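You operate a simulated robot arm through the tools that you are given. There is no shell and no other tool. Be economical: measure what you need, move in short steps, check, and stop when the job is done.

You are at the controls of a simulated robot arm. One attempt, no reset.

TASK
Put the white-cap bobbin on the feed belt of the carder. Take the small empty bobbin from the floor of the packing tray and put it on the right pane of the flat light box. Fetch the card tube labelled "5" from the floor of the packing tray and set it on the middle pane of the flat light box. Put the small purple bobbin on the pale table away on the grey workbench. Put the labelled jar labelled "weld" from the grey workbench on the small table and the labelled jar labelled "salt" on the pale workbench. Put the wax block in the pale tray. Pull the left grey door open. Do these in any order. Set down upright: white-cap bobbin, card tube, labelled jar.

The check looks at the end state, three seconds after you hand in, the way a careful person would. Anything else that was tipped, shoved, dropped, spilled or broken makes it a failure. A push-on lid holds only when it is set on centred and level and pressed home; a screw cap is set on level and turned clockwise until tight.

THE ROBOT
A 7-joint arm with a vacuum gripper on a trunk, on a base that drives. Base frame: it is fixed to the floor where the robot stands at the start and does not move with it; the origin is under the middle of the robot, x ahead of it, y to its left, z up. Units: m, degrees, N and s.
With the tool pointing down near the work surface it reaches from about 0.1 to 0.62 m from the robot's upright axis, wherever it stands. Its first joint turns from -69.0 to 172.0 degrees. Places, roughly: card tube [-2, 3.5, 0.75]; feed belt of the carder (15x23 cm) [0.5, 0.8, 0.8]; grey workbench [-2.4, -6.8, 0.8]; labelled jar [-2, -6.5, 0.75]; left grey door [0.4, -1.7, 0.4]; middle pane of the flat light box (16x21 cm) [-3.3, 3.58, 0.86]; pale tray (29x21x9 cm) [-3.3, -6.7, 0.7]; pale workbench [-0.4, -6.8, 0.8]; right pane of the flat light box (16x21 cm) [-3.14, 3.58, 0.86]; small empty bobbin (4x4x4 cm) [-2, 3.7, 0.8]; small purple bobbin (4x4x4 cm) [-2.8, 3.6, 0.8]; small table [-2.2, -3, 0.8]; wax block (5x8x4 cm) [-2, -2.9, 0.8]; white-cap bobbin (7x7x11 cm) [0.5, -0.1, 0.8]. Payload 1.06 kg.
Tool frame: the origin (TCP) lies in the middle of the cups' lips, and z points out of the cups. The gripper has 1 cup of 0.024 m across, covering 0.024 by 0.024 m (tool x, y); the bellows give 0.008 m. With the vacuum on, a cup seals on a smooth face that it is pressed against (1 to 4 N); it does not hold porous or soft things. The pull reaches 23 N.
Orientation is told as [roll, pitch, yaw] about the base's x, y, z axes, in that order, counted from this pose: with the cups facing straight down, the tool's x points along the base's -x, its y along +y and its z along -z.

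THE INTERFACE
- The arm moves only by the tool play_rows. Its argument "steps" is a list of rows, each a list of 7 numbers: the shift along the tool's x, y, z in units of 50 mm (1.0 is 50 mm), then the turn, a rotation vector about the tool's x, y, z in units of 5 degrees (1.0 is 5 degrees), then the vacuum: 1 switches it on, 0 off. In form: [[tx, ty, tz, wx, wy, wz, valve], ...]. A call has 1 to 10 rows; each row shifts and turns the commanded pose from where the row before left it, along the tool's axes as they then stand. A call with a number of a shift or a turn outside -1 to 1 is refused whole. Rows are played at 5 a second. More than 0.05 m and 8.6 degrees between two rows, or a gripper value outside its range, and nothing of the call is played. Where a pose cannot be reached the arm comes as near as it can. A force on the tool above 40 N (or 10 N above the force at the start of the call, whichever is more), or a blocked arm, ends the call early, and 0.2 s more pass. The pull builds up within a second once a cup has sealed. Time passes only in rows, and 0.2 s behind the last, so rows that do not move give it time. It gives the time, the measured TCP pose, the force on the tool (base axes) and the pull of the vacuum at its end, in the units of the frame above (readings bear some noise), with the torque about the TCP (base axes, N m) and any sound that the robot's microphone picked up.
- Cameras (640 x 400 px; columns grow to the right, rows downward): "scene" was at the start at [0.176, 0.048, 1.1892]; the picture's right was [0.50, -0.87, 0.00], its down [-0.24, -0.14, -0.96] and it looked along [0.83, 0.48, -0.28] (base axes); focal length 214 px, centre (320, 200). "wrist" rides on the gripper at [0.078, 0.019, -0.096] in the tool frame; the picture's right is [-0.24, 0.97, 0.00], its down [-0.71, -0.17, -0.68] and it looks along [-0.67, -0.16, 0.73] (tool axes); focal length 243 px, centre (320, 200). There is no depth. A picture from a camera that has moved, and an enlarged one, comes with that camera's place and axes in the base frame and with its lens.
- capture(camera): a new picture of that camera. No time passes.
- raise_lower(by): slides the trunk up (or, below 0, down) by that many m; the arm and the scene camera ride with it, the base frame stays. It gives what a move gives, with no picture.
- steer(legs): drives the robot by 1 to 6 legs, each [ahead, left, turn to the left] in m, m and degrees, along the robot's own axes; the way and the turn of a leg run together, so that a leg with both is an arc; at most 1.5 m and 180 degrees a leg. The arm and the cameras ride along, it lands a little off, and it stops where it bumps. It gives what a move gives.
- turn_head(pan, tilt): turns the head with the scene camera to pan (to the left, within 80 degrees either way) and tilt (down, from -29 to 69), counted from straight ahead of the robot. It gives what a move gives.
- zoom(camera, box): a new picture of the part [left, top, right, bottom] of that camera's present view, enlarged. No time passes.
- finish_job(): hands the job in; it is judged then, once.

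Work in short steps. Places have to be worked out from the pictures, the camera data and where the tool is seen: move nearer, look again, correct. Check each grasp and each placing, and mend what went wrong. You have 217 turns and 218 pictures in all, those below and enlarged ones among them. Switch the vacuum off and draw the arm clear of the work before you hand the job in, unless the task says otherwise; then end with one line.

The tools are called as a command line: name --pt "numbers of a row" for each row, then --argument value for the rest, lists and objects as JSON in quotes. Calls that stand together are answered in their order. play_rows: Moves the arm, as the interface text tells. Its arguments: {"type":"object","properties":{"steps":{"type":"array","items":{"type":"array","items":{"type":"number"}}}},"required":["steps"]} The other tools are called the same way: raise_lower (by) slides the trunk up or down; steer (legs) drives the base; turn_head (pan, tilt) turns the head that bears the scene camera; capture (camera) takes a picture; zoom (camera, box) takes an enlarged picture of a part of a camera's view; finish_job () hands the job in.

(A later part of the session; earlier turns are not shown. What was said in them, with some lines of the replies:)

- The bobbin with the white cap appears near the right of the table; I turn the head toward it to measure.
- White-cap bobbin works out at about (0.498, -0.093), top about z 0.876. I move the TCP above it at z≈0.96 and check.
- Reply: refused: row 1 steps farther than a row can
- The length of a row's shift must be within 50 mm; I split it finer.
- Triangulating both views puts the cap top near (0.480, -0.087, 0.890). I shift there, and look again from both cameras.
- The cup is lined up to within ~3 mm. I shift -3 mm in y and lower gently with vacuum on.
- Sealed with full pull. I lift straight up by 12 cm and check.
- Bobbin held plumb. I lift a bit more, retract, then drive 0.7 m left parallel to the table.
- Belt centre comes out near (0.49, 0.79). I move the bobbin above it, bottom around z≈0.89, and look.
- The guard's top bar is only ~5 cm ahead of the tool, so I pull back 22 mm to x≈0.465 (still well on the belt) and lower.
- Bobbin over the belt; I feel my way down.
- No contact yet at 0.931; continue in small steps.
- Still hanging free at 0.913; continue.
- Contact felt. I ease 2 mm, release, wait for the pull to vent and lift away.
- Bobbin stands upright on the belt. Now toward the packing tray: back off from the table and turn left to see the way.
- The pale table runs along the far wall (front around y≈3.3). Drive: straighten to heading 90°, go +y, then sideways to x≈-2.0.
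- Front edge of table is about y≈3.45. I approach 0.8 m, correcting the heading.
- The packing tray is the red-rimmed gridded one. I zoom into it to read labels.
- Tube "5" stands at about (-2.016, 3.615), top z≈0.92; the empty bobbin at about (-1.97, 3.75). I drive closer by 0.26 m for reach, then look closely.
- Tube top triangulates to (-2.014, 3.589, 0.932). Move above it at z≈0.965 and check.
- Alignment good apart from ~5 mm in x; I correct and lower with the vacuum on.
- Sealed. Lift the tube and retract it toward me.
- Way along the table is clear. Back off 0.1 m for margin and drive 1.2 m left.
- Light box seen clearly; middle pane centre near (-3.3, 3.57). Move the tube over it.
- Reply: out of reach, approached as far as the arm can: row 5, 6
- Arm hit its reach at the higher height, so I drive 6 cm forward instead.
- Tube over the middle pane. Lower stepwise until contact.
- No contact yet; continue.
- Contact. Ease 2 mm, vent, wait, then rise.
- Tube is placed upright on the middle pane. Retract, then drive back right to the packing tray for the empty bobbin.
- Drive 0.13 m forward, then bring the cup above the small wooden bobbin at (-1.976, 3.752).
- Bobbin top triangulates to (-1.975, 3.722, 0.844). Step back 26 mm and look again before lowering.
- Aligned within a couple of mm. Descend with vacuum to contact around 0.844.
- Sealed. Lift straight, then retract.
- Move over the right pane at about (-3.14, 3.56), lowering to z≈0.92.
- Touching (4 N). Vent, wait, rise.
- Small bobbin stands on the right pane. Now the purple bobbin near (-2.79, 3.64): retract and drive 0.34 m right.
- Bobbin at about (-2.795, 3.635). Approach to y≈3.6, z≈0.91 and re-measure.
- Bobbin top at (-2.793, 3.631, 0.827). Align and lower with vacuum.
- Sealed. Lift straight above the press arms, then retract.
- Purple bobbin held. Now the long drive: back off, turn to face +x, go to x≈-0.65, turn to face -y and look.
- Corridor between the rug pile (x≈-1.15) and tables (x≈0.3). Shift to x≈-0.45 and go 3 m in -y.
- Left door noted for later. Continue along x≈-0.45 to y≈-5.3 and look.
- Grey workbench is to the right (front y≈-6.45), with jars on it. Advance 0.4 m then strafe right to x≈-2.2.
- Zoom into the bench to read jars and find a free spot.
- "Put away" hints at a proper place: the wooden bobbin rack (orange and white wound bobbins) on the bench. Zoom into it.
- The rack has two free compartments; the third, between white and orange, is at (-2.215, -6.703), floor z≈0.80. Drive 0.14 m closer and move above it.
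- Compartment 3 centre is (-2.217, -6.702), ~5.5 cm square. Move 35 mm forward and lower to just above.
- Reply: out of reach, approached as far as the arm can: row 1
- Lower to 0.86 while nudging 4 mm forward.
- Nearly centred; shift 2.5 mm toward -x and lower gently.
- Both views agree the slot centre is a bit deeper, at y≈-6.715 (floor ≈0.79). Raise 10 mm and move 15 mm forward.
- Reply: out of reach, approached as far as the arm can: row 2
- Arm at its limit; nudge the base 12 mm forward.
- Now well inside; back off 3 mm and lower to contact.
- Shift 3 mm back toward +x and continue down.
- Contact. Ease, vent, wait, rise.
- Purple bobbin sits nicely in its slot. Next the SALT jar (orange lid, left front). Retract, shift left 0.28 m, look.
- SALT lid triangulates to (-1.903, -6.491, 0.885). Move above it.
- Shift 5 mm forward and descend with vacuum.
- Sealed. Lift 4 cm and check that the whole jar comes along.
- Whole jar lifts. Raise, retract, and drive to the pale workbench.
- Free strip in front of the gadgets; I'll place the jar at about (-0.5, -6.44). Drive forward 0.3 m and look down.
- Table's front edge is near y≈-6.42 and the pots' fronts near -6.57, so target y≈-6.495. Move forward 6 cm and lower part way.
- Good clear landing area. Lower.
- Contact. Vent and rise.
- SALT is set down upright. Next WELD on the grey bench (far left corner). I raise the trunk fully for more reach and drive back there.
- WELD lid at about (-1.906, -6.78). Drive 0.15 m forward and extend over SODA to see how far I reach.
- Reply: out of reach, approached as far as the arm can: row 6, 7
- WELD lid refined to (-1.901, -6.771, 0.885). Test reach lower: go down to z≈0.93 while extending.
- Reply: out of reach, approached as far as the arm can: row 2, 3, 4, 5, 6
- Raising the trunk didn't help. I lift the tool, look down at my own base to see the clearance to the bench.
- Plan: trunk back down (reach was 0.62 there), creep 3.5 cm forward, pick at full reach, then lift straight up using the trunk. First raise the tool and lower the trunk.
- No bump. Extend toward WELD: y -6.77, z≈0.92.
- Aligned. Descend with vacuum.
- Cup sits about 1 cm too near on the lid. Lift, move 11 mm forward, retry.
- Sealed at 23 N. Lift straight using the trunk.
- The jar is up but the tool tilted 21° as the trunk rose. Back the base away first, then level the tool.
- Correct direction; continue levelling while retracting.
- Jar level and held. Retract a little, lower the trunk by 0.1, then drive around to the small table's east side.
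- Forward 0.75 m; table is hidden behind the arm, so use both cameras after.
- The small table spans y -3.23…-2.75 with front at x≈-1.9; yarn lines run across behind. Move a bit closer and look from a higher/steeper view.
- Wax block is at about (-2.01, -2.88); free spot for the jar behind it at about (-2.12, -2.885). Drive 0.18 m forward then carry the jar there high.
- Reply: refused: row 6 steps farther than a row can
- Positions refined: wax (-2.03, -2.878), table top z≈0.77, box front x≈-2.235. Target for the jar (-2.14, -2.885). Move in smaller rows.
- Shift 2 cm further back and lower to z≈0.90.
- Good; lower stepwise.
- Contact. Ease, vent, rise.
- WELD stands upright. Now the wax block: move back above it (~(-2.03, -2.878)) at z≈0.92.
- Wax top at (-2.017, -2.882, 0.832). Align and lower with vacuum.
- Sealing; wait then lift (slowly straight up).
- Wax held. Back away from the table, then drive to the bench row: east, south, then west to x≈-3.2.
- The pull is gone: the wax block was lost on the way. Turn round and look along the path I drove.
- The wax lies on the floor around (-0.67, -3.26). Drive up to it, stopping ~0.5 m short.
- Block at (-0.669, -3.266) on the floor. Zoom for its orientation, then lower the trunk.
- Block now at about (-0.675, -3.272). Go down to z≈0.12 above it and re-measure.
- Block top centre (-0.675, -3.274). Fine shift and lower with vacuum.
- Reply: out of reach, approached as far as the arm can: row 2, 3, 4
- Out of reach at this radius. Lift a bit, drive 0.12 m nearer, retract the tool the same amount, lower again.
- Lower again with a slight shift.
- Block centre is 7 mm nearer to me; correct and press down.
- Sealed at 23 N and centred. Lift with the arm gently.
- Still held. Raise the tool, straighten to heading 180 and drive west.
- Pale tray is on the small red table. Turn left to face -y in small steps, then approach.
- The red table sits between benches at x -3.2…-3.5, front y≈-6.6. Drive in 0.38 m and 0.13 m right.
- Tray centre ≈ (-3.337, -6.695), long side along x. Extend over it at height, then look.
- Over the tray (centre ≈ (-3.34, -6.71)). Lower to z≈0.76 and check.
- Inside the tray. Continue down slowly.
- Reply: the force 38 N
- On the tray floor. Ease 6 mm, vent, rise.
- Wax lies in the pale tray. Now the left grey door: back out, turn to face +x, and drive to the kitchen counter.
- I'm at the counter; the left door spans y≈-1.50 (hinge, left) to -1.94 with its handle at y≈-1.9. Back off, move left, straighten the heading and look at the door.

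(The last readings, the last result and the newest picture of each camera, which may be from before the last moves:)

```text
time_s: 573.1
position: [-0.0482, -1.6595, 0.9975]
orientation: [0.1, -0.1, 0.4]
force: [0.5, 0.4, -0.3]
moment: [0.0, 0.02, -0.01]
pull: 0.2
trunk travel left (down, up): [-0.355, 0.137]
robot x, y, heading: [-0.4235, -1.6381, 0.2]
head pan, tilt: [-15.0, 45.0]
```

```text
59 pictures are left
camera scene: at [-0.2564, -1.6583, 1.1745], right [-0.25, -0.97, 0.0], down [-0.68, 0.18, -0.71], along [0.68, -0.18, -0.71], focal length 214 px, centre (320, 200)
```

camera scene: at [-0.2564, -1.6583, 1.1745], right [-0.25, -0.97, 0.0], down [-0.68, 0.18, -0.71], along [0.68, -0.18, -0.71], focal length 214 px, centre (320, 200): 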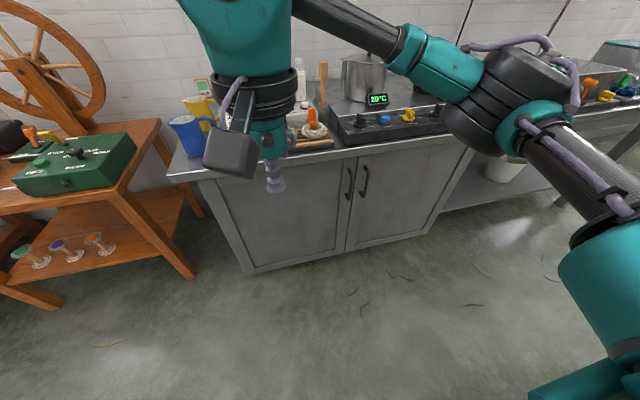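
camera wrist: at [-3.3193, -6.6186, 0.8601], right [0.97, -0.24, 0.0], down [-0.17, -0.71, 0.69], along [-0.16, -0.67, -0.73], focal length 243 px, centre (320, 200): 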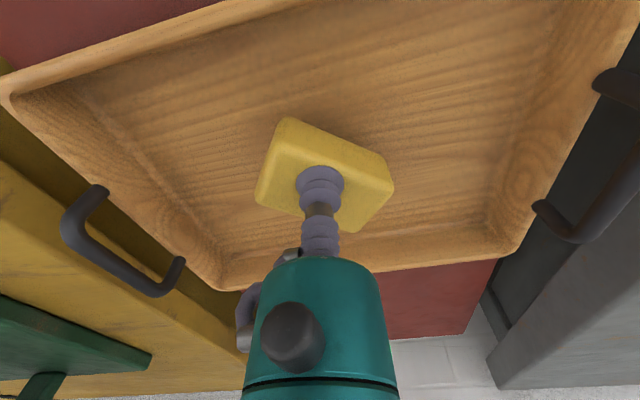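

Left door: y -1.48…-1.96, z 0.14…0.71, face x≈0.37. Back off 0.2 m for room and lower the trunk.

steer --legs '[[-0.25, 0, 0]]'

raise_lower --by -0.3

play_rows --pt "-0.4 0 0 0 -1 0 0" --pt "-0.3 0 0.3 0 -1 0 0" --pt "-0.3 0 0.3 0 -1 0 0" --pt "-0.3 0 0.3 0 -1 0 0" --pt "-0.2 0 0.4 0 -1 0 0" --pt "-0.2 0 0.4 0 -1 0 0" --pt "-0.2 0 0.4 0 -1 0 0" --pt "-0.2 0 0.4 0 -1 0 0" --pt "-0.1 0 0.4 0 -1 0 0"

```text
time_s: 574.9
position: [-0.2944, -1.661, 0.9993]
orientation: [0.1, -0.3, 0.0]
force: [0.4, -0.2, -0.1]
moment: [0.01, 0.0, 0.0]
pull: 0.0
trunk travel left (down, up): [-0.355, 0.137]
robot x, y, heading: [-0.6691, -1.6415, -0.0]
head pan, tilt: [-15.0, 45.0]
```

```text
time_s: 577.9
position: [-0.2939, -1.6603, 0.6993]
orientation: [0.2, -0.2, 0.1]
force: [0.1, 0.0, 0.5]
moment: [-0.02, -0.01, 0.03]
pull: 0.1
trunk travel left (down, up): [-0.055, 0.437]
robot x, y, heading: [-0.6684, -1.6382, 0.0]
head pan, tilt: [-15.0, 45.0]
```

```text
time_s: 579.9
position: [-0.1343, -1.6619, 0.5974]
orientation: [0.2, -45.2, 0.0]
force: [1.0, 0.4, -0.4]
moment: [0.02, 0.0, -0.01]
pull: 0.1
trunk travel left (down, up): [-0.055, 0.437]
robot x, y, heading: [-0.6717, -1.6439, -0.2]
head pan, tilt: [-15.0, 45.0]
```

Halfway tilted; continue to horizontal.

play_rows --pt "0 0 0.1 0 -1 0 0" --pt "0 0 0.1 0 -1 0 0" --pt "0 0 0.1 0 -1 0 0" --pt "0 0 0.1 0 -1 0 0" --pt "0 0 0.1 0 -1 0 0" --pt "0 0 0.1 0 -1 0 0" --pt "0 0 0.1 0 -1 0 0" --pt "0 0 0.1 0 -1 0 0" --pt "0 0 0 0 -0.95 0 0" --pt "0 0 0 0 0 0 0"

capture --camera "scene"

capture --camera "wrist"

```text
time_s: 582.1
position: [-0.0973, -1.6603, 0.5793]
orientation: [104.4, -89.9, -104.2]
force: [0.2, 0.1, -0.2]
moment: [-0.02, 0.0, 0.02]
pull: 0.1
trunk travel left (down, up): [-0.055, 0.437]
robot x, y, heading: [-0.6656, -1.6413, 0.0]
head pan, tilt: [-15.0, 45.0]
```

```text
58 pictures are left
camera scene: at [-0.4123, -1.6599, 0.8575], right [-0.26, -0.97, 0.0], down [-0.68, 0.18, -0.71], along [0.68, -0.18, -0.71], focal length 214 px, centre (320, 200)
```

scene: 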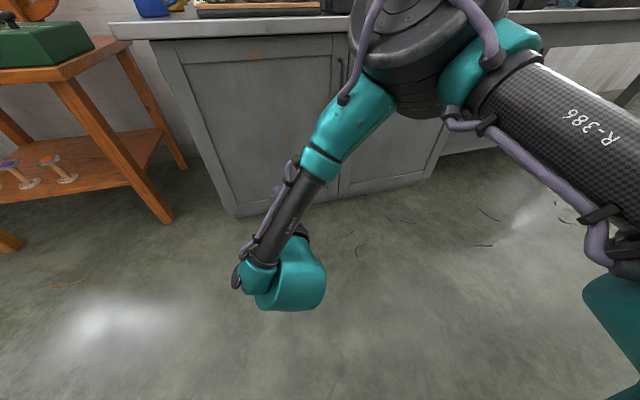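

```text
57 pictures are left
camera wrist: at [-0.1934, -1.6408, 0.5018], right [0.0, 0.97, 0.24], down [-0.69, -0.17, 0.71], along [0.73, -0.16, 0.67], focal length 243 px, centre (320, 200)
```

wrist: 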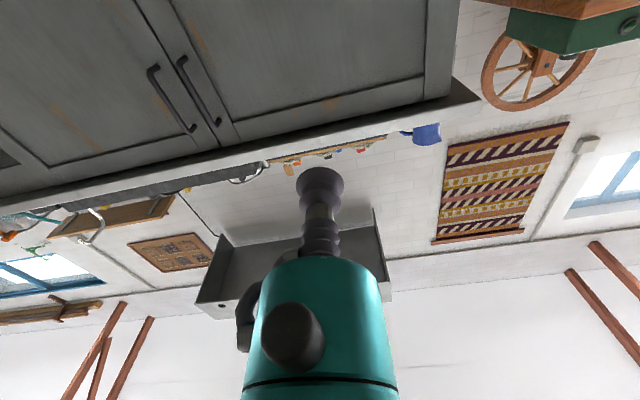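

Tool points horizontally at z≈0.58. Drive 0.25 m forward and shift the tool right toward y≈-1.83.

steer --legs '[[0.25, 0, 0]]'

play_rows --pt "0.1 -0.6 0 0 0 0 0" --pt "0.1 -0.8 0 0 0 0 0" --pt "0.1 -0.8 0 0 0 0 0" --pt "0.1 -0.8 0.2 0 0 0 0" --pt "0 -0.5 0.4 0 0 0 0" --pt "0 0 0 0 0 0 0"

capture --camera "scene"

capture --camera "wrist"

```text
time_s: 583.9
position: [0.1538, -1.6693, 0.5799]
orientation: [53.1, -89.9, -53.7]
force: [0.6, 0.3, 0.1]
moment: [0.0, -0.02, -0.03]
pull: 0.0
trunk travel left (down, up): [-0.055, 0.437]
robot x, y, heading: [-0.4143, -1.6458, -0.7]
head pan, tilt: [-15.0, 45.0]
```

```text
time_s: 585.3
position: [0.1562, -1.7461, 0.6063]
orientation: [28.4, -89.7, -29.3]
force: [-0.3, 0.1, 0.3]
moment: [0.0, 0.02, 0.01]
pull: 0.1
out of reach, approached as far as the arm can: row 2, 3, 4, 5
trunk travel left (down, up): [-0.055, 0.437]
robot x, y, heading: [-0.4157, -1.6416, -0.9]
head pan, tilt: [-15.0, 45.0]
```

```text
56 pictures are left
camera scene: at [-0.1593, -1.6644, 0.8575], right [-0.27, -0.96, 0.0], down [-0.68, 0.19, -0.71], along [0.68, -0.19, -0.71], focal length 214 px, centre (320, 200)
```

scene: 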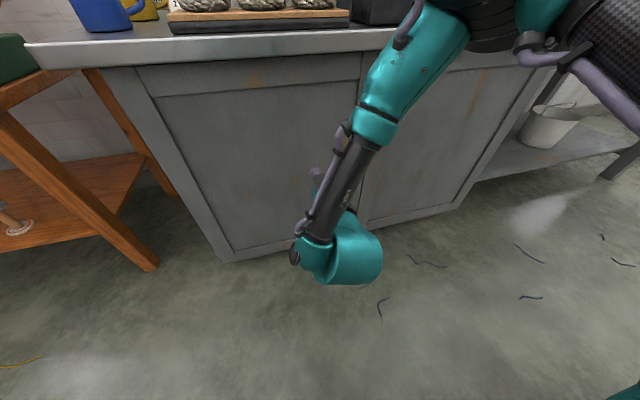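

```text
55 pictures are left
camera wrist: at [0.0612, -1.7237, 0.529], right [0.02, 0.97, 0.24], down [-0.69, -0.16, 0.71], along [0.73, -0.17, 0.66], focal length 243 px, centre (320, 200)
```

wrist: 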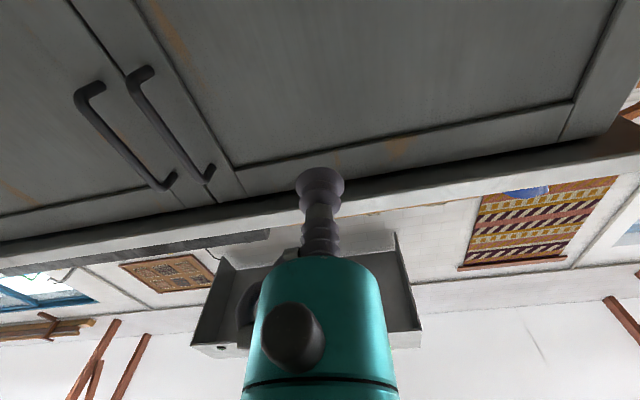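

Arm limit sideways; shift the base 0.1 m right instead, lower the tool a bit, then extend.

steer --legs '[[-0.05, -0.1, 0.9]]'

play_rows --pt "0.4 0 0 0 0 0 0" --pt "0.4 0 0.2 0 0 0 0" --pt "0.3 0 0.4 0 0 0 0" --pt "0 0 0.5 0 0 0 0" --pt "0 0 0.5 0 0 0 0" --pt "0 0 0.5 0 0 0 0" --pt "0 0 0 0 0 0 0"

capture --camera "scene"

capture --camera "wrist"

```text
time_s: 586.9
position: [0.1076, -1.8357, 0.6075]
orientation: [21.8, -89.7, -21.8]
force: [0.8, 0.5, 0.7]
moment: [0.0, 0.01, 0.02]
pull: 0.0
trunk travel left (down, up): [-0.055, 0.437]
robot x, y, heading: [-0.4629, -1.7428, 0.2]
head pan, tilt: [-15.0, 45.0]
```

```text
time_s: 588.5
position: [0.1964, -1.7927, 0.5816]
orientation: [10.7, -89.7, -11.2]
force: [-0.5, -0.1, -0.3]
moment: [-0.01, 0.0, -0.01]
pull: 0.1
out of reach, approached as far as the arm can: row 1, 2, 3, 4, 5, 6
trunk travel left (down, up): [-0.055, 0.437]
robot x, y, heading: [-0.4645, -1.7381, 0.1]
head pan, tilt: [-15.0, 45.0]
```

```text
54 pictures are left
camera scene: at [-0.2101, -1.7601, 0.8575], right [-0.26, -0.97, 0.0], down [-0.68, 0.18, -0.71], along [0.68, -0.18, -0.71], focal length 214 px, centre (320, 200)
```

scene: 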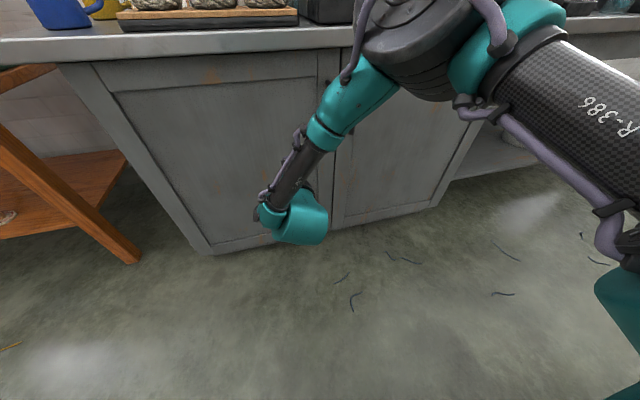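

```text
53 pictures are left
camera wrist: at [0.1011, -1.7724, 0.5035], right [0.01, 0.97, 0.24], down [-0.68, -0.17, 0.71], along [0.73, -0.17, 0.66], focal length 243 px, centre (320, 200)
```

wrist: 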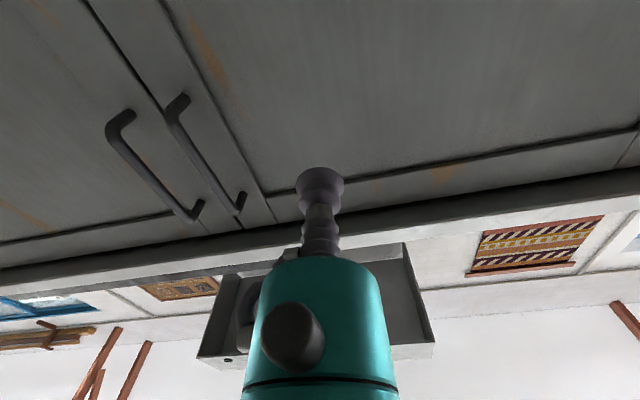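

Reach is limited in this stance. I rotate the base 45° clockwise so the arm works toward its left side, which also suits the door swing.

steer --legs '[[-0.1, 0, 0], [0, 0, -45], [0, 0.15, 0]]'

play_rows --pt "0 0.2 -0.2 -1 0 0 0" --pt "0 0.2 -0.2 -1 0 0 0" --pt "0 0.3 -0.1 -1 0 0 0" --pt "0 0.3 0 -1 0 0 0" --pt "0 0.3 0 -1 0 0 0" --pt "0 0.3 0 -1 0 0 0" --pt "0 0.3 0 -1 0 0 0" --pt "0 0.3 0 -1 0 0 0" --pt "0 0.3 0 -1 0 0 0" --pt "0 0 0 0 0 0 0"

turn_head --pan 40 --tilt 40

capture --camera "scene"

capture --camera "wrist"

```text
time_s: 593.3
position: [-0.0218, -2.1334, 0.5801]
orientation: [11.9, -89.6, -56.8]
force: [-0.7, -0.4, -0.4]
moment: [0.05, -0.01, 0.0]
pull: 0.0
trunk travel left (down, up): [-0.055, 0.437]
robot x, y, heading: [-0.4556, -1.6311, -44.5]
head pan, tilt: [-15.0, 45.0]
```

```text
time_s: 595.5
position: [0.0195, -2.0005, 0.6041]
orientation: [54.7, -89.4, -78.8]
force: [-1.1, 1.1, -0.6]
moment: [0.03, 0.0, 0.01]
pull: 0.1
out of reach, approached as far as the arm can: row 1, 2, 3, 4, 5, 6, 7, 8, 9
trunk travel left (down, up): [-0.055, 0.437]
robot x, y, heading: [-0.457, -1.6299, -44.6]
head pan, tilt: [-15.0, 45.0]
```

```text
time_s: 596.7
position: [0.0203, -2.002, 0.6046]
orientation: [54.9, -89.4, -79.0]
force: [-0.2, -0.4, 0.5]
moment: [0.02, 0.0, 0.04]
pull: 0.1
trunk travel left (down, up): [-0.055, 0.437]
robot x, y, heading: [-0.4587, -1.6317, -44.4]
head pan, tilt: [40.0, 40.0]
```

```text
52 pictures are left
camera scene: at [-0.2455, -1.7611, 0.8647], right [-0.08, -1.0, 0.0], down [-0.64, 0.05, -0.77], along [0.76, -0.06, -0.64], focal length 214 px, centre (320, 200)
```

scene: 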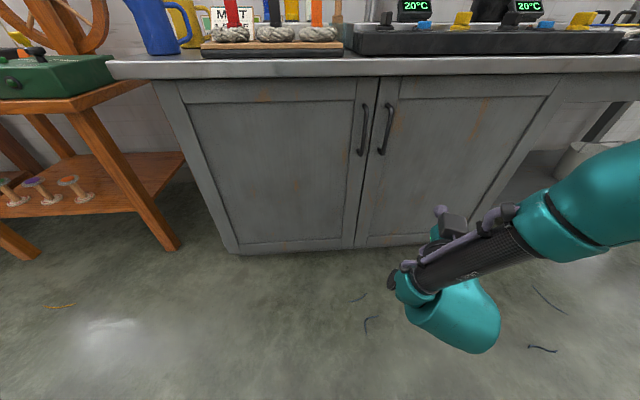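

```text
51 pictures are left
camera wrist: at [-0.06, -1.9428, 0.5267], right [0.4, 0.89, 0.24], down [-0.69, 0.12, 0.71], along [0.6, -0.45, 0.66], focal length 243 px, centre (320, 200)
```

wrist: 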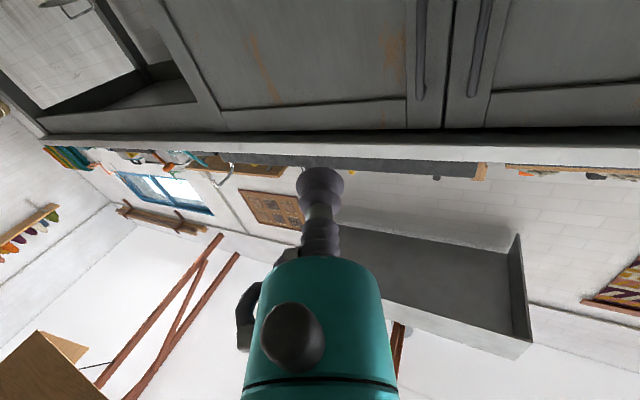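

The wrist is at a joint limit because the arm is folded. I raise the tool and extend it outward (which unfolds the forearm), then turn it.

play_rows --pt "-0.4 0 0.3 0 0 0 0" --pt "-0.4 0.2 0.5 0 0 0 0" --pt "-0.2 0.3 0.5 0 0 0 0" --pt "0 0.3 0.5 0 0 0 0" --pt "0 0.3 0.5 0 0 0 0" --pt "0 0.3 0.3 -0.5 0 0 0" --pt "0 0.3 0 -1 0 0 0" --pt "0 0.3 0 -1 0 0 0" --pt "0 0 0 0 0 0 0"

capture --camera "scene"

```text
time_s: 598.7
position: [0.1709, -1.976, 0.6545]
orientation: [38.5, -89.1, -58.0]
force: [0.3, 0.3, -0.8]
moment: [-0.01, -0.02, -0.01]
pull: 0.2
out of reach, approached as far as the arm can: row 1, 7, 8
trunk travel left (down, up): [-0.055, 0.437]
robot x, y, heading: [-0.4562, -1.63, -44.5]
head pan, tilt: [40.0, 40.0]
```

```text
50 pictures are left
camera scene: at [-0.2454, -1.761, 0.8647], right [-0.08, -1.0, 0.0], down [-0.64, 0.05, -0.77], along [0.76, -0.06, -0.64], focal length 214 px, centre (320, 200)
```

scene: 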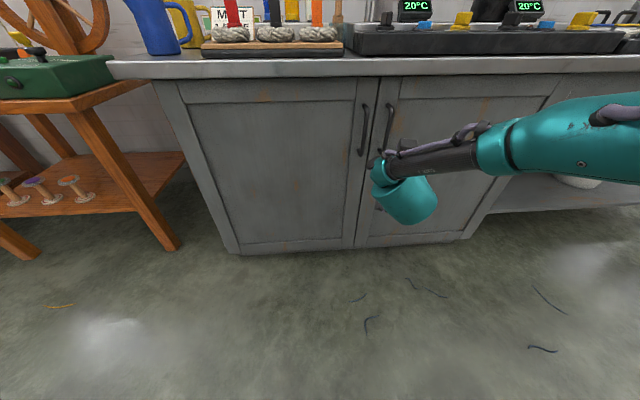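

Try relieving the wrist by rolling the tool about its own axis (free for suction), then yawing.

play_rows --pt "0 0 -0.3 0 0 1 0" --pt "0 0 -0.3 0 0 1 0" --pt "0 0 0 0 0 1 0" --pt "0 0 0 0 0 1 0" --pt "0 0 0 0 0 1 0" --pt "0 0 0 0 0 1 0" --pt "0 0 0 0 0 0 0"

capture --camera "wrist"

```text
time_s: 600.3
position: [0.1434, -1.9685, 0.6537]
orientation: [88.9, -59.4, -108.2]
force: [-0.3, -0.2, -0.1]
moment: [0.01, -0.02, 0.0]
pull: 0.0
trunk travel left (down, up): [-0.055, 0.437]
robot x, y, heading: [-0.4564, -1.6325, -44.6]
head pan, tilt: [40.0, 40.0]
```

```text
49 pictures are left
camera wrist: at [0.0718, -1.8814, 0.5977], right [0.24, 0.67, 0.7], down [-0.81, -0.25, 0.53], along [0.53, -0.69, 0.48], focal length 243 px, centre (320, 200)
```

wrist: 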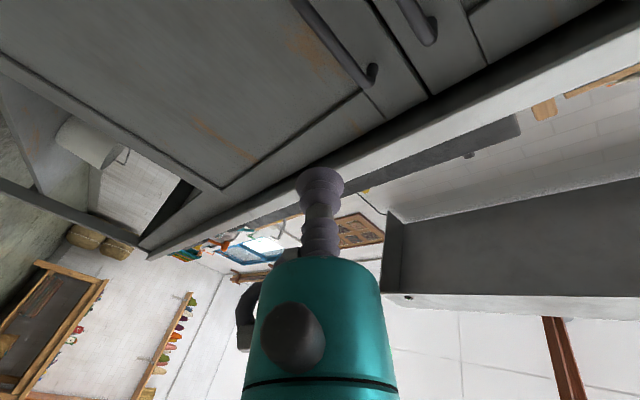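

Roll of 30° went fine. Now yaw toward +x (combined about tool axes).

play_rows --pt "0 0 0 -0.866 0.5 0 0" --pt "0 0 0 -0.866 0.5 0 0" --pt "0 0 0 -0.866 0.5 0 0" --pt "0 0 0 -0.866 0.5 0 0" --pt "0 0 0 0 0 0 0"

capture --camera "wrist"

```text
time_s: 601.5
position: [0.1451, -1.9555, 0.6708]
orientation: [87.8, -59.4, -103.8]
force: [-0.2, -0.2, 0.2]
moment: [0.0, 0.0, 0.04]
pull: 0.0
out of reach, approached as far as the arm can: row 1, 2, 3, 4
trunk travel left (down, up): [-0.055, 0.437]
robot x, y, heading: [-0.453, -1.6308, -44.5]
head pan, tilt: [40.0, 40.0]
```

```text
48 pictures are left
camera wrist: at [0.0685, -1.8742, 0.6159], right [0.21, 0.69, 0.7], down [-0.79, -0.31, 0.54], along [0.58, -0.66, 0.48], focal length 243 px, centre (320, 200)
```

wrist: 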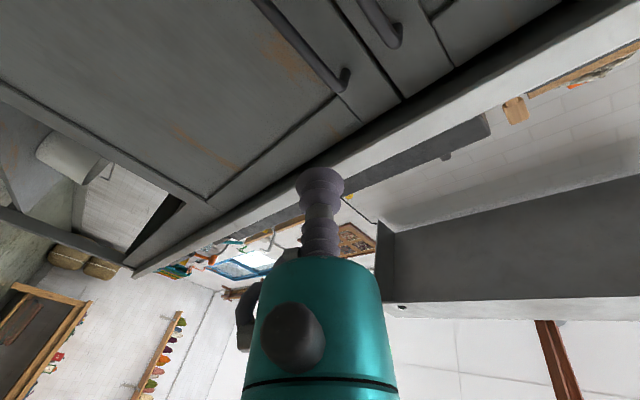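

Suction face-on is blocked by arm limits near the counter. Check the handle's stand-off: I could hook the tool neck behind the bar instead.

zoom --camera "scene" --box '[320, 80, 420, 180]'

zoom --camera "wrist" --box '[220, 0, 480, 180]'

```text
4.00 times, centred on (370, 130) of scene
camera zoom: at [-0.2454, -1.761, 0.8647], right [-0.08, -1.0, 0.0], down [-0.64, 0.05, -0.77], along [0.76, -0.06, -0.64], focal length 858 px, centre (120, 480)
```

zoom: 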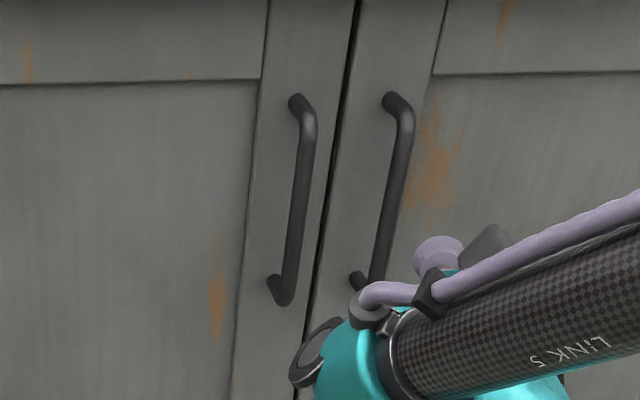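

```text
2.22 times, centred on (350, 90) of wrist
camera zoom: at [0.0685, -1.8742, 0.6159], right [0.21, 0.69, 0.7], down [-0.79, -0.31, 0.54], along [0.58, -0.66, 0.48], focal length 539 px, centre (253, 444)
```

zoom: 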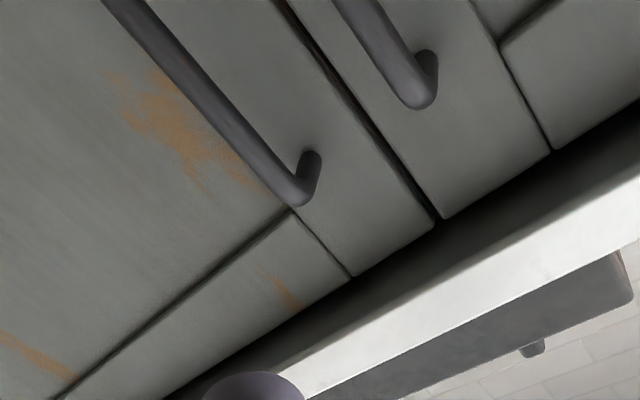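

Extension unfolds the elbow away from the counter, so try that: lower the trunk 5 cm, turn the base 17° left so the tool faces +x, then extend.

raise_lower --by -0.05

steer --legs '[[0, 0, 18]]'

capture --camera "wrist"

capture --camera "scene"

```text
time_s: 602.4
position: [0.1464, -1.9563, 0.6223]
orientation: [87.4, -59.4, -103.7]
force: [0.0, -0.1, 0.6]
moment: [-0.01, 0.03, 0.02]
pull: 0.1
trunk travel left (down, up): [-0.005, 0.487]
robot x, y, heading: [-0.459, -1.6308, -44.7]
head pan, tilt: [40.0, 40.0]
```

```text
time_s: 603.8
position: [0.2164, -1.756, 0.6232]
orientation: [87.3, -59.4, -85.8]
force: [0.4, 0.2, -0.3]
moment: [0.0, -0.04, 0.0]
pull: 0.1
trunk travel left (down, up): [-0.005, 0.487]
robot x, y, heading: [-0.4583, -1.631, -26.7]
head pan, tilt: [40.0, 40.0]
```

```text
45 pictures are left
camera wrist: at [0.118, -1.7013, 0.5675], right [-0.01, 0.72, 0.7], down [-0.66, -0.53, 0.54], along [0.76, -0.45, 0.47], focal length 243 px, centre (320, 200)
```

wrist: 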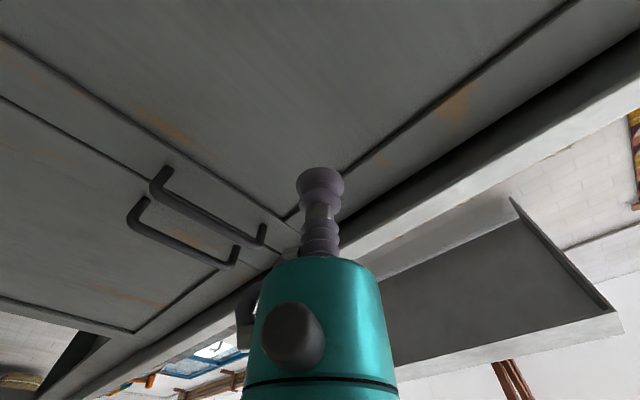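

```text
44 pictures are left
camera scene: at [-0.2063, -1.6941, 0.8253], right [0.23, -0.97, 0.0], down [-0.63, -0.15, -0.77], along [0.75, 0.18, -0.64], focal length 214 px, centre (320, 200)
```

scene: 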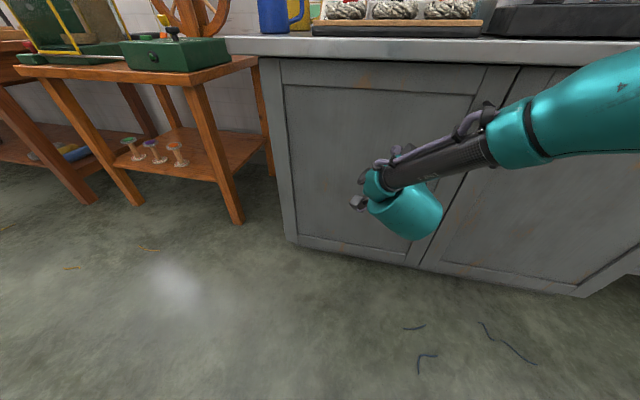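

Tool now faces the door squarely (heading +1.8°), aimed at the panel. Extend forward 10 cm.

play_rows --pt "0 0 0.4 0 0 0 0" --pt "0 0 0.5 0 0 0 0" --pt "0 0 0.5 0 0 0 0" --pt "0 0 0.5 0 0 0 0" --pt "0 0 0 0 0 0 0"

capture --camera "scene"

```text
time_s: 605.0
position: [0.3048, -1.7531, 0.643]
orientation: [86.4, -59.3, -85.3]
force: [-0.5, 0.2, 0.3]
moment: [0.02, 0.0, -0.02]
pull: 0.0
out of reach, approached as far as the arm can: row 2, 3, 4
trunk travel left (down, up): [-0.005, 0.487]
robot x, y, heading: [-0.4579, -1.6314, -26.7]
head pan, tilt: [40.0, 40.0]
```

```text
43 pictures are left
camera scene: at [-0.2063, -1.6941, 0.8253], right [0.23, -0.97, 0.0], down [-0.63, -0.15, -0.77], along [0.75, 0.18, -0.64], focal length 214 px, centre (320, 200)
```

scene: 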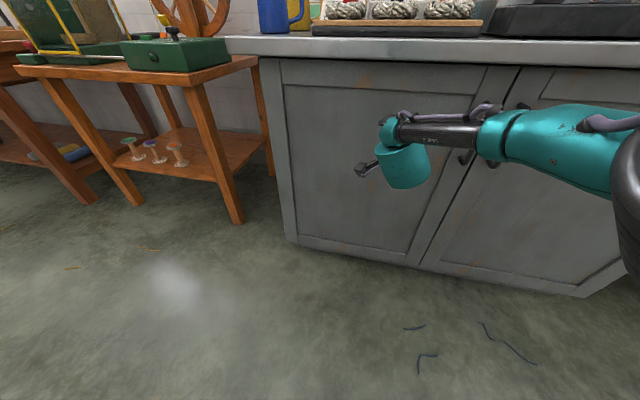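

Reached x=0.305. Drive the base ~4 cm toward the door, then switch on the vacuum and creep.

steer --legs '[[0.036, 0.018, 0]]'

play_rows --pt "0 0 0.2 0 0 0 1" --pt "0 0 0.2 0 0 0 1" --pt "0 0 0 0 0 0 1"

capture --camera "wrist"

```text
time_s: 605.9
position: [0.3441, -1.7524, 0.6411]
orientation: [86.5, -59.4, -85.3]
force: [-0.6, 0.6, -0.3]
moment: [0.0, -0.02, 0.04]
pull: 0.0
trunk travel left (down, up): [-0.005, 0.487]
robot x, y, heading: [-0.4169, -1.6267, -26.6]
head pan, tilt: [40.0, 40.0]
```

```text
time_s: 606.7
position: [0.3587, -1.7523, 0.6446]
orientation: [85.1, -59.3, -84.0]
force: [-18.7, 1.4, -19.1]
moment: [0.09, -0.47, -0.22]
pull: 22.7
out of reach, approached as far as the arm can: row 2
trunk travel left (down, up): [-0.005, 0.487]
robot x, y, heading: [-0.4136, -1.6294, -26.8]
head pan, tilt: [40.0, 40.0]
```

```text
42 pictures are left
camera wrist: at [0.2599, -1.6987, 0.5912], right [0.01, 0.72, 0.7], down [-0.65, -0.53, 0.55], along [0.76, -0.45, 0.46], focal length 243 px, centre (320, 200)
```

wrist: 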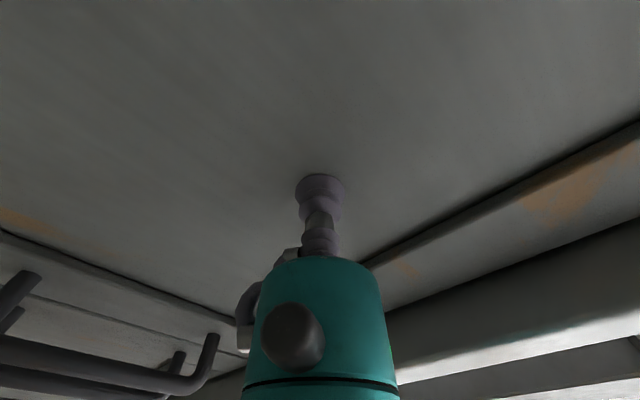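

Sealed on the door panel (23 N). Pull along the hinge arc (hinge y≈-1.48, radius 0.27), starting gently.

play_rows --pt "0 0 -0.1 0 0 0 1" --pt "0.005 0.005 -0.235 0.433 -0.256 0 1" --pt "0.005 0.005 -0.235 0.433 -0.256 0 1" --pt "0.005 0.005 -0.235 0.433 -0.256 0 1" --pt "0.005 0.005 -0.235 0.433 -0.256 0 1" --pt "0 0 0 0 0 0 1"

capture --camera "wrist"

```text
time_s: 608.1
position: [0.3075, -1.7524, 0.6487]
orientation: [86.5, -59.8, -95.7]
force: [0.6, 0.6, 2.4]
moment: [0.14, 0.0, 0.1]
pull: 23.2
trunk travel left (down, up): [-0.005, 0.487]
robot x, y, heading: [-0.4164, -1.633, -26.6]
head pan, tilt: [40.0, 40.0]
```

```text
41 pictures are left
camera wrist: at [0.2203, -1.6823, 0.5937], right [0.13, 0.71, 0.69], down [-0.74, -0.4, 0.55], along [0.66, -0.58, 0.47], focal length 243 px, centre (320, 200)
```

wrist: 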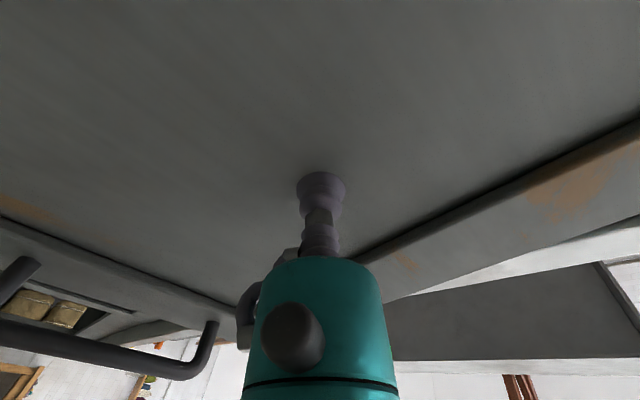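

Door is opening (about 10°). Continue along the arc.

play_rows --pt "0.007 0.012 -0.377 0.693 -0.41 0 1" --pt "0.007 0.012 -0.377 0.693 -0.41 0 1" --pt "0.007 0.012 -0.377 0.693 -0.41 0 1" --pt "0.007 0.012 -0.377 0.693 -0.41 0 1" --pt "0.007 0.012 -0.377 0.693 -0.41 0 1" --pt "0 0 0 0 0 0 1"

```text
time_s: 609.5
position: [0.2184, -1.7223, 0.6518]
orientation: [86.7, -60.3, -115.7]
force: [-4.3, -6.3, -7.9]
moment: [-0.11, -0.01, 0.25]
pull: 22.1
trunk travel left (down, up): [-0.005, 0.487]
robot x, y, heading: [-0.4159, -1.6334, -26.5]
head pan, tilt: [40.0, 40.0]
```

Tracking well at 30°. Continue another 25°, bleeding off the slight height error.

play_rows --pt "0.025 0.0 -0.385 0.693 -0.41 0 1" --pt "0.025 0.0 -0.385 0.693 -0.41 0 1" --pt "0.025 0.0 -0.385 0.693 -0.41 0 1" --pt "0.015 0.01 -0.385 0.693 -0.41 0 1" --pt "0.01 0.01 -0.385 0.693 -0.41 0 1" --pt "0 0 0 0 0 0 1"

capture --camera "scene"

```text
time_s: 610.9
position: [0.1518, -1.759, 0.6691]
orientation: [87.7, -60.8, -136.4]
force: [5.3, 9.5, -1.2]
moment: [-0.08, -0.05, 0.32]
pull: 22.7
out of reach, approached as far as the arm can: row 2, 3, 4, 5
trunk travel left (down, up): [-0.005, 0.487]
robot x, y, heading: [-0.4169, -1.6295, -26.7]
head pan, tilt: [40.0, 40.0]
```

```text
40 pictures are left
camera scene: at [-0.1665, -1.6938, 0.8253], right [0.23, -0.97, 0.0], down [-0.63, -0.15, -0.77], along [0.75, 0.18, -0.64], focal length 214 px, centre (320, 200)
```

scene: 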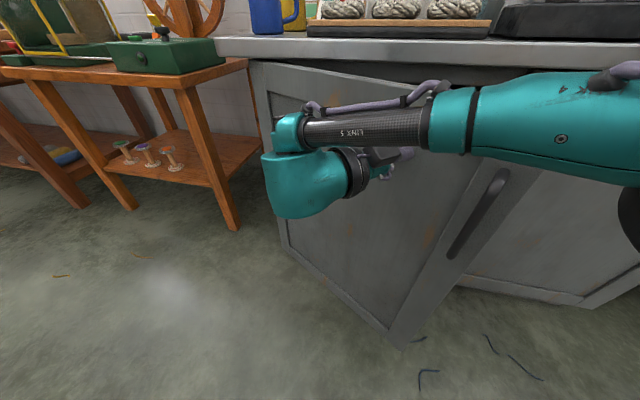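

The arm reached a limit at about 40–45° open. Continue by driving the base along the hinge arc with the arm held.

steer --legs '[[-0.07, 0.118, -10]]'

capture --camera "scene"

```text
time_s: 612.6
position: [0.127, -1.7135, 0.6691]
orientation: [87.7, -60.7, -146.0]
force: [-2.0, -2.0, 3.0]
moment: [0.04, -0.11, 0.33]
pull: 23.3
trunk travel left (down, up): [-0.005, 0.487]
robot x, y, heading: [-0.4131, -1.4935, -36.4]
head pan, tilt: [40.0, 40.0]
```

```text
39 pictures are left
camera scene: at [-0.1771, -1.5968, 0.8254], right [0.06, -1.0, 0.0], down [-0.64, -0.04, -0.77], along [0.76, 0.05, -0.64], focal length 214 px, centre (320, 200)
```

scene: 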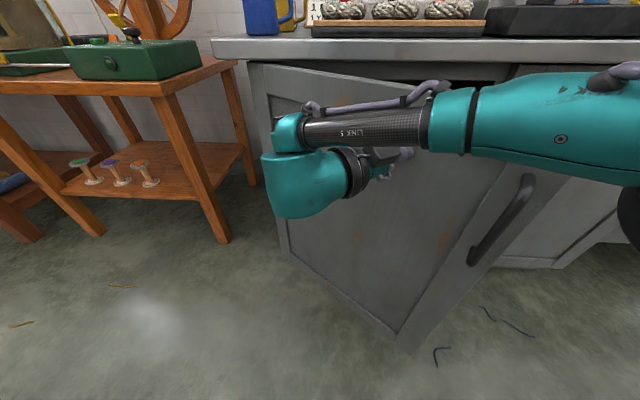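

Works well. Two more 10° arcs.

steer --legs '[[-0.072, 0.115, -10]]'

steer --legs '[[-0.072, 0.115, -10]]'

capture --camera "scene"

```text
time_s: 614.3
position: [0.1037, -1.6659, 0.6708]
orientation: [87.7, -60.7, -155.8]
force: [-2.4, -2.0, 2.9]
moment: [0.01, -0.1, 0.3]
pull: 22.3
trunk travel left (down, up): [-0.005, 0.487]
robot x, y, heading: [-0.3887, -1.3585, -46.1]
head pan, tilt: [40.0, 40.0]
```

```text
time_s: 616.0
position: [0.0853, -1.6203, 0.6695]
orientation: [87.7, -60.7, -165.7]
force: [-0.7, 0.1, 0.9]
moment: [0.0, 0.03, 0.0]
pull: 0.1
trunk travel left (down, up): [-0.005, 0.487]
robot x, y, heading: [-0.3465, -1.2281, -56.2]
head pan, tilt: [40.0, 40.0]
```

```text
38 pictures are left
camera scene: at [-0.1611, -1.4074, 0.8253], right [-0.28, -0.96, 0.0], down [-0.62, 0.18, -0.77], along [0.74, -0.21, -0.64], focal length 214 px, centre (320, 200)
```

scene: 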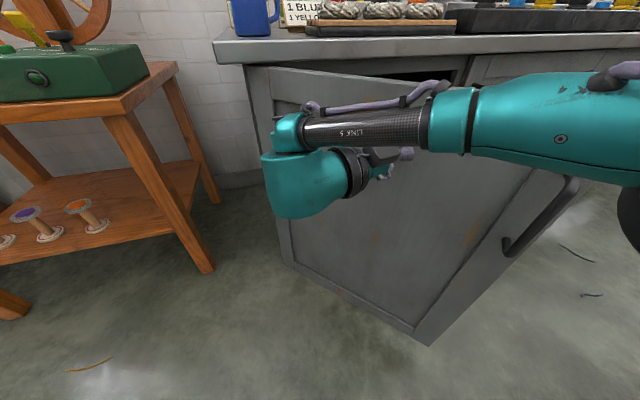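

Seal let go, but the door stands at ~57°. I'd like it wider: realign the tool with the door (turn it back ~20°), press and re-seal.

play_rows --pt "0 0 -0.2 -0.6 0.355 0 1" --pt "0 0 0 -0.7 0.41 0 1" --pt "0 0 0 -0.7 0.41 0 1" --pt "0 0 0 -0.7 0.41 0 1" --pt "0 0 0 -0.7 0.41 0 1" --pt "0 0 0 0 0 0 1"

capture --camera "wrist"

capture --camera "scene"

```text
time_s: 617.4
position: [0.0836, -1.6102, 0.6706]
orientation: [87.1, -60.2, -145.6]
force: [-0.6, -0.9, 0.6]
moment: [0.02, 0.0, 0.04]
pull: 0.0
trunk travel left (down, up): [-0.005, 0.487]
robot x, y, heading: [-0.3447, -1.2279, -56.1]
head pan, tilt: [40.0, 40.0]
```

```text
37 pictures are left
camera wrist: at [0.0796, -1.4967, 0.6147], right [0.63, 0.37, 0.69], down [-0.78, 0.31, 0.55], along [-0.01, -0.88, 0.48], focal length 243 px, centre (320, 200)
```

wrist: 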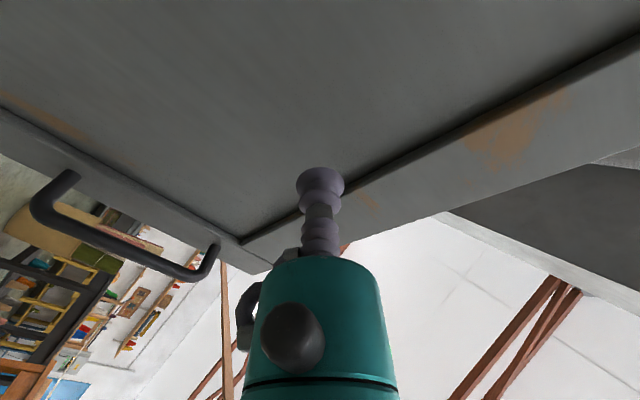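

```text
36 pictures are left
camera scene: at [-0.1611, -1.4074, 0.8253], right [-0.28, -0.96, 0.0], down [-0.62, 0.18, -0.77], along [0.74, -0.21, -0.64], focal length 214 px, centre (320, 200)
```

scene: 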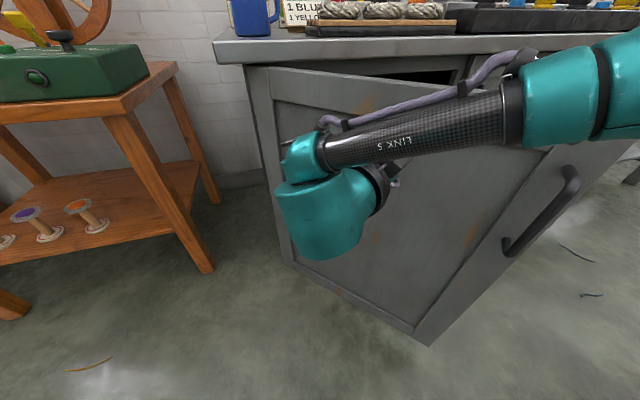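

Tool now squarely faces the open door; advance ~4 cm to re-seal.

play_rows --pt "0 0 0.3 0 0 0 1" --pt "0 0 0.3 0 0 0 1" --pt "0 0 0.15 0 0 0 1" --pt "0 0 0.1 0 0 0 1" --pt "0 0 0 0 0 0 1"

```text
time_s: 618.6
position: [0.1065, -1.6465, 0.6695]
orientation: [87.1, -60.2, -145.8]
force: [-2.8, -1.5, -0.6]
moment: [0.02, -0.02, 0.29]
pull: 22.9
trunk travel left (down, up): [-0.005, 0.487]
robot x, y, heading: [-0.3476, -1.2285, -56.4]
head pan, tilt: [40.0, 40.0]
```

Re-sealed. Two more base arcs, checking the pull.

steer --legs '[[-0.069, 0.1115, -10]]'

steer --legs '[[-0.069, 0.1115, -10]]'

capture --camera "scene"

```text
time_s: 620.2
position: [0.092, -1.6061, 0.6693]
orientation: [87.1, -60.2, -155.6]
force: [-4.1, -1.7, 1.1]
moment: [0.02, -0.04, 0.3]
pull: 23.3
trunk travel left (down, up): [-0.005, 0.487]
robot x, y, heading: [-0.2819, -1.1141, -66.3]
head pan, tilt: [40.0, 40.0]
```

```text
time_s: 621.8
position: [0.0799, -1.5608, 0.6693]
orientation: [87.1, -60.1, -165.6]
force: [-2.7, -1.7, 2.6]
moment: [0.06, -0.06, 0.29]
pull: 22.8
trunk travel left (down, up): [-0.005, 0.487]
robot x, y, heading: [-0.1987, -1.0124, -76.3]
head pan, tilt: [40.0, 40.0]
```

```text
35 pictures are left
camera scene: at [-0.09, -1.246, 0.8254], right [-0.59, -0.81, 0.0], down [-0.52, 0.38, -0.77], along [0.62, -0.45, -0.64], focal length 214 px, centre (320, 200)
```

scene: 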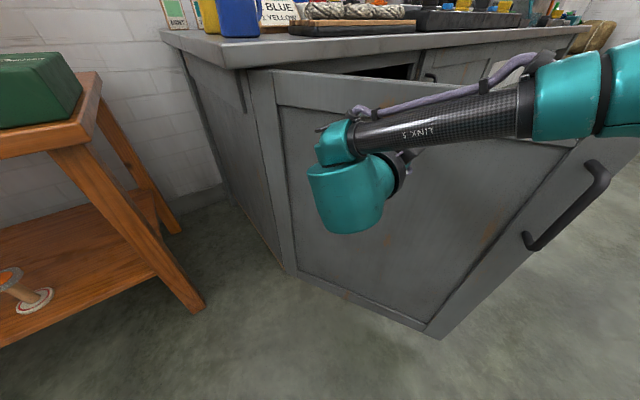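

Door stands at ~74°. Release and draw back.

play_rows --pt "0 0 0 0 0 0 0" --pt "0 0 0 0 0 0 0" --pt "0 0 0 0 0 0 0" --pt "0 0 0 0 0 0 0" --pt "0 0 -0.2 0 0 0 0" --pt "0 0 -0.5 0 0 0 0" --pt "0 0 -0.5 0 0 0 0"

steer --legs '[[-0.15, -0.15, 0], [0, -0.35, 0]]'

turn_head --pan 50 --tilt 30

capture --camera "scene"

```text
time_s: 623.4
position: [0.0681, -1.4999, 0.6696]
orientation: [87.1, -60.2, -165.6]
force: [-0.4, 0.7, 0.5]
moment: [-0.01, -0.03, -0.02]
pull: 0.1
trunk travel left (down, up): [-0.005, 0.487]
robot x, y, heading: [-0.2005, -1.0146, -76.4]
head pan, tilt: [40.0, 40.0]
```

```text
time_s: 628.6
position: [-0.4614, -1.4747, 0.6696]
orientation: [87.0, -60.2, -165.9]
force: [-0.1, 0.4, 0.2]
moment: [0.01, -0.02, 0.0]
pull: 0.0
trunk travel left (down, up): [-0.005, 0.487]
robot x, y, heading: [-0.7276, -0.9836, -76.8]
head pan, tilt: [40.0, 40.0]
```

```text
time_s: 629.4
position: [-0.4601, -1.4757, 0.6717]
orientation: [87.2, -60.2, -166.0]
force: [0.5, -0.3, 1.4]
moment: [0.01, 0.02, 0.04]
pull: 0.1
trunk travel left (down, up): [-0.005, 0.487]
robot x, y, heading: [-0.7242, -0.9841, -76.9]
head pan, tilt: [50.0, 30.0]
```

```text
34 pictures are left
camera scene: at [-0.6037, -1.2091, 0.8406], right [-0.45, -0.89, 0.0], down [-0.45, 0.23, -0.87], along [0.77, -0.39, -0.5], focal length 214 px, centre (320, 200)
```

scene: 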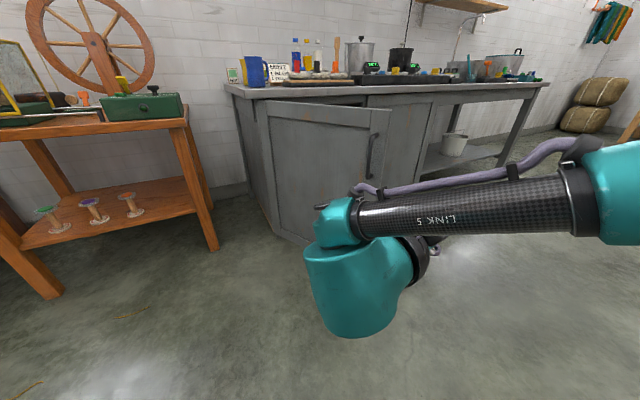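

The door stays open, the vacuum is off and the arm is clear. All the placements were checked as they were made, so I hand the job in.

finish_job

```text
The job is handed in.
```

All eight tasks are done and handed in. The wax block fell on the floor once on the way, and I picked it up and set it in the pale tray. The left grey door stands about 74° open. I put the purple bobbin in a free slot of the bobbin rack on the grey workbench, since "put away" suggested that place.
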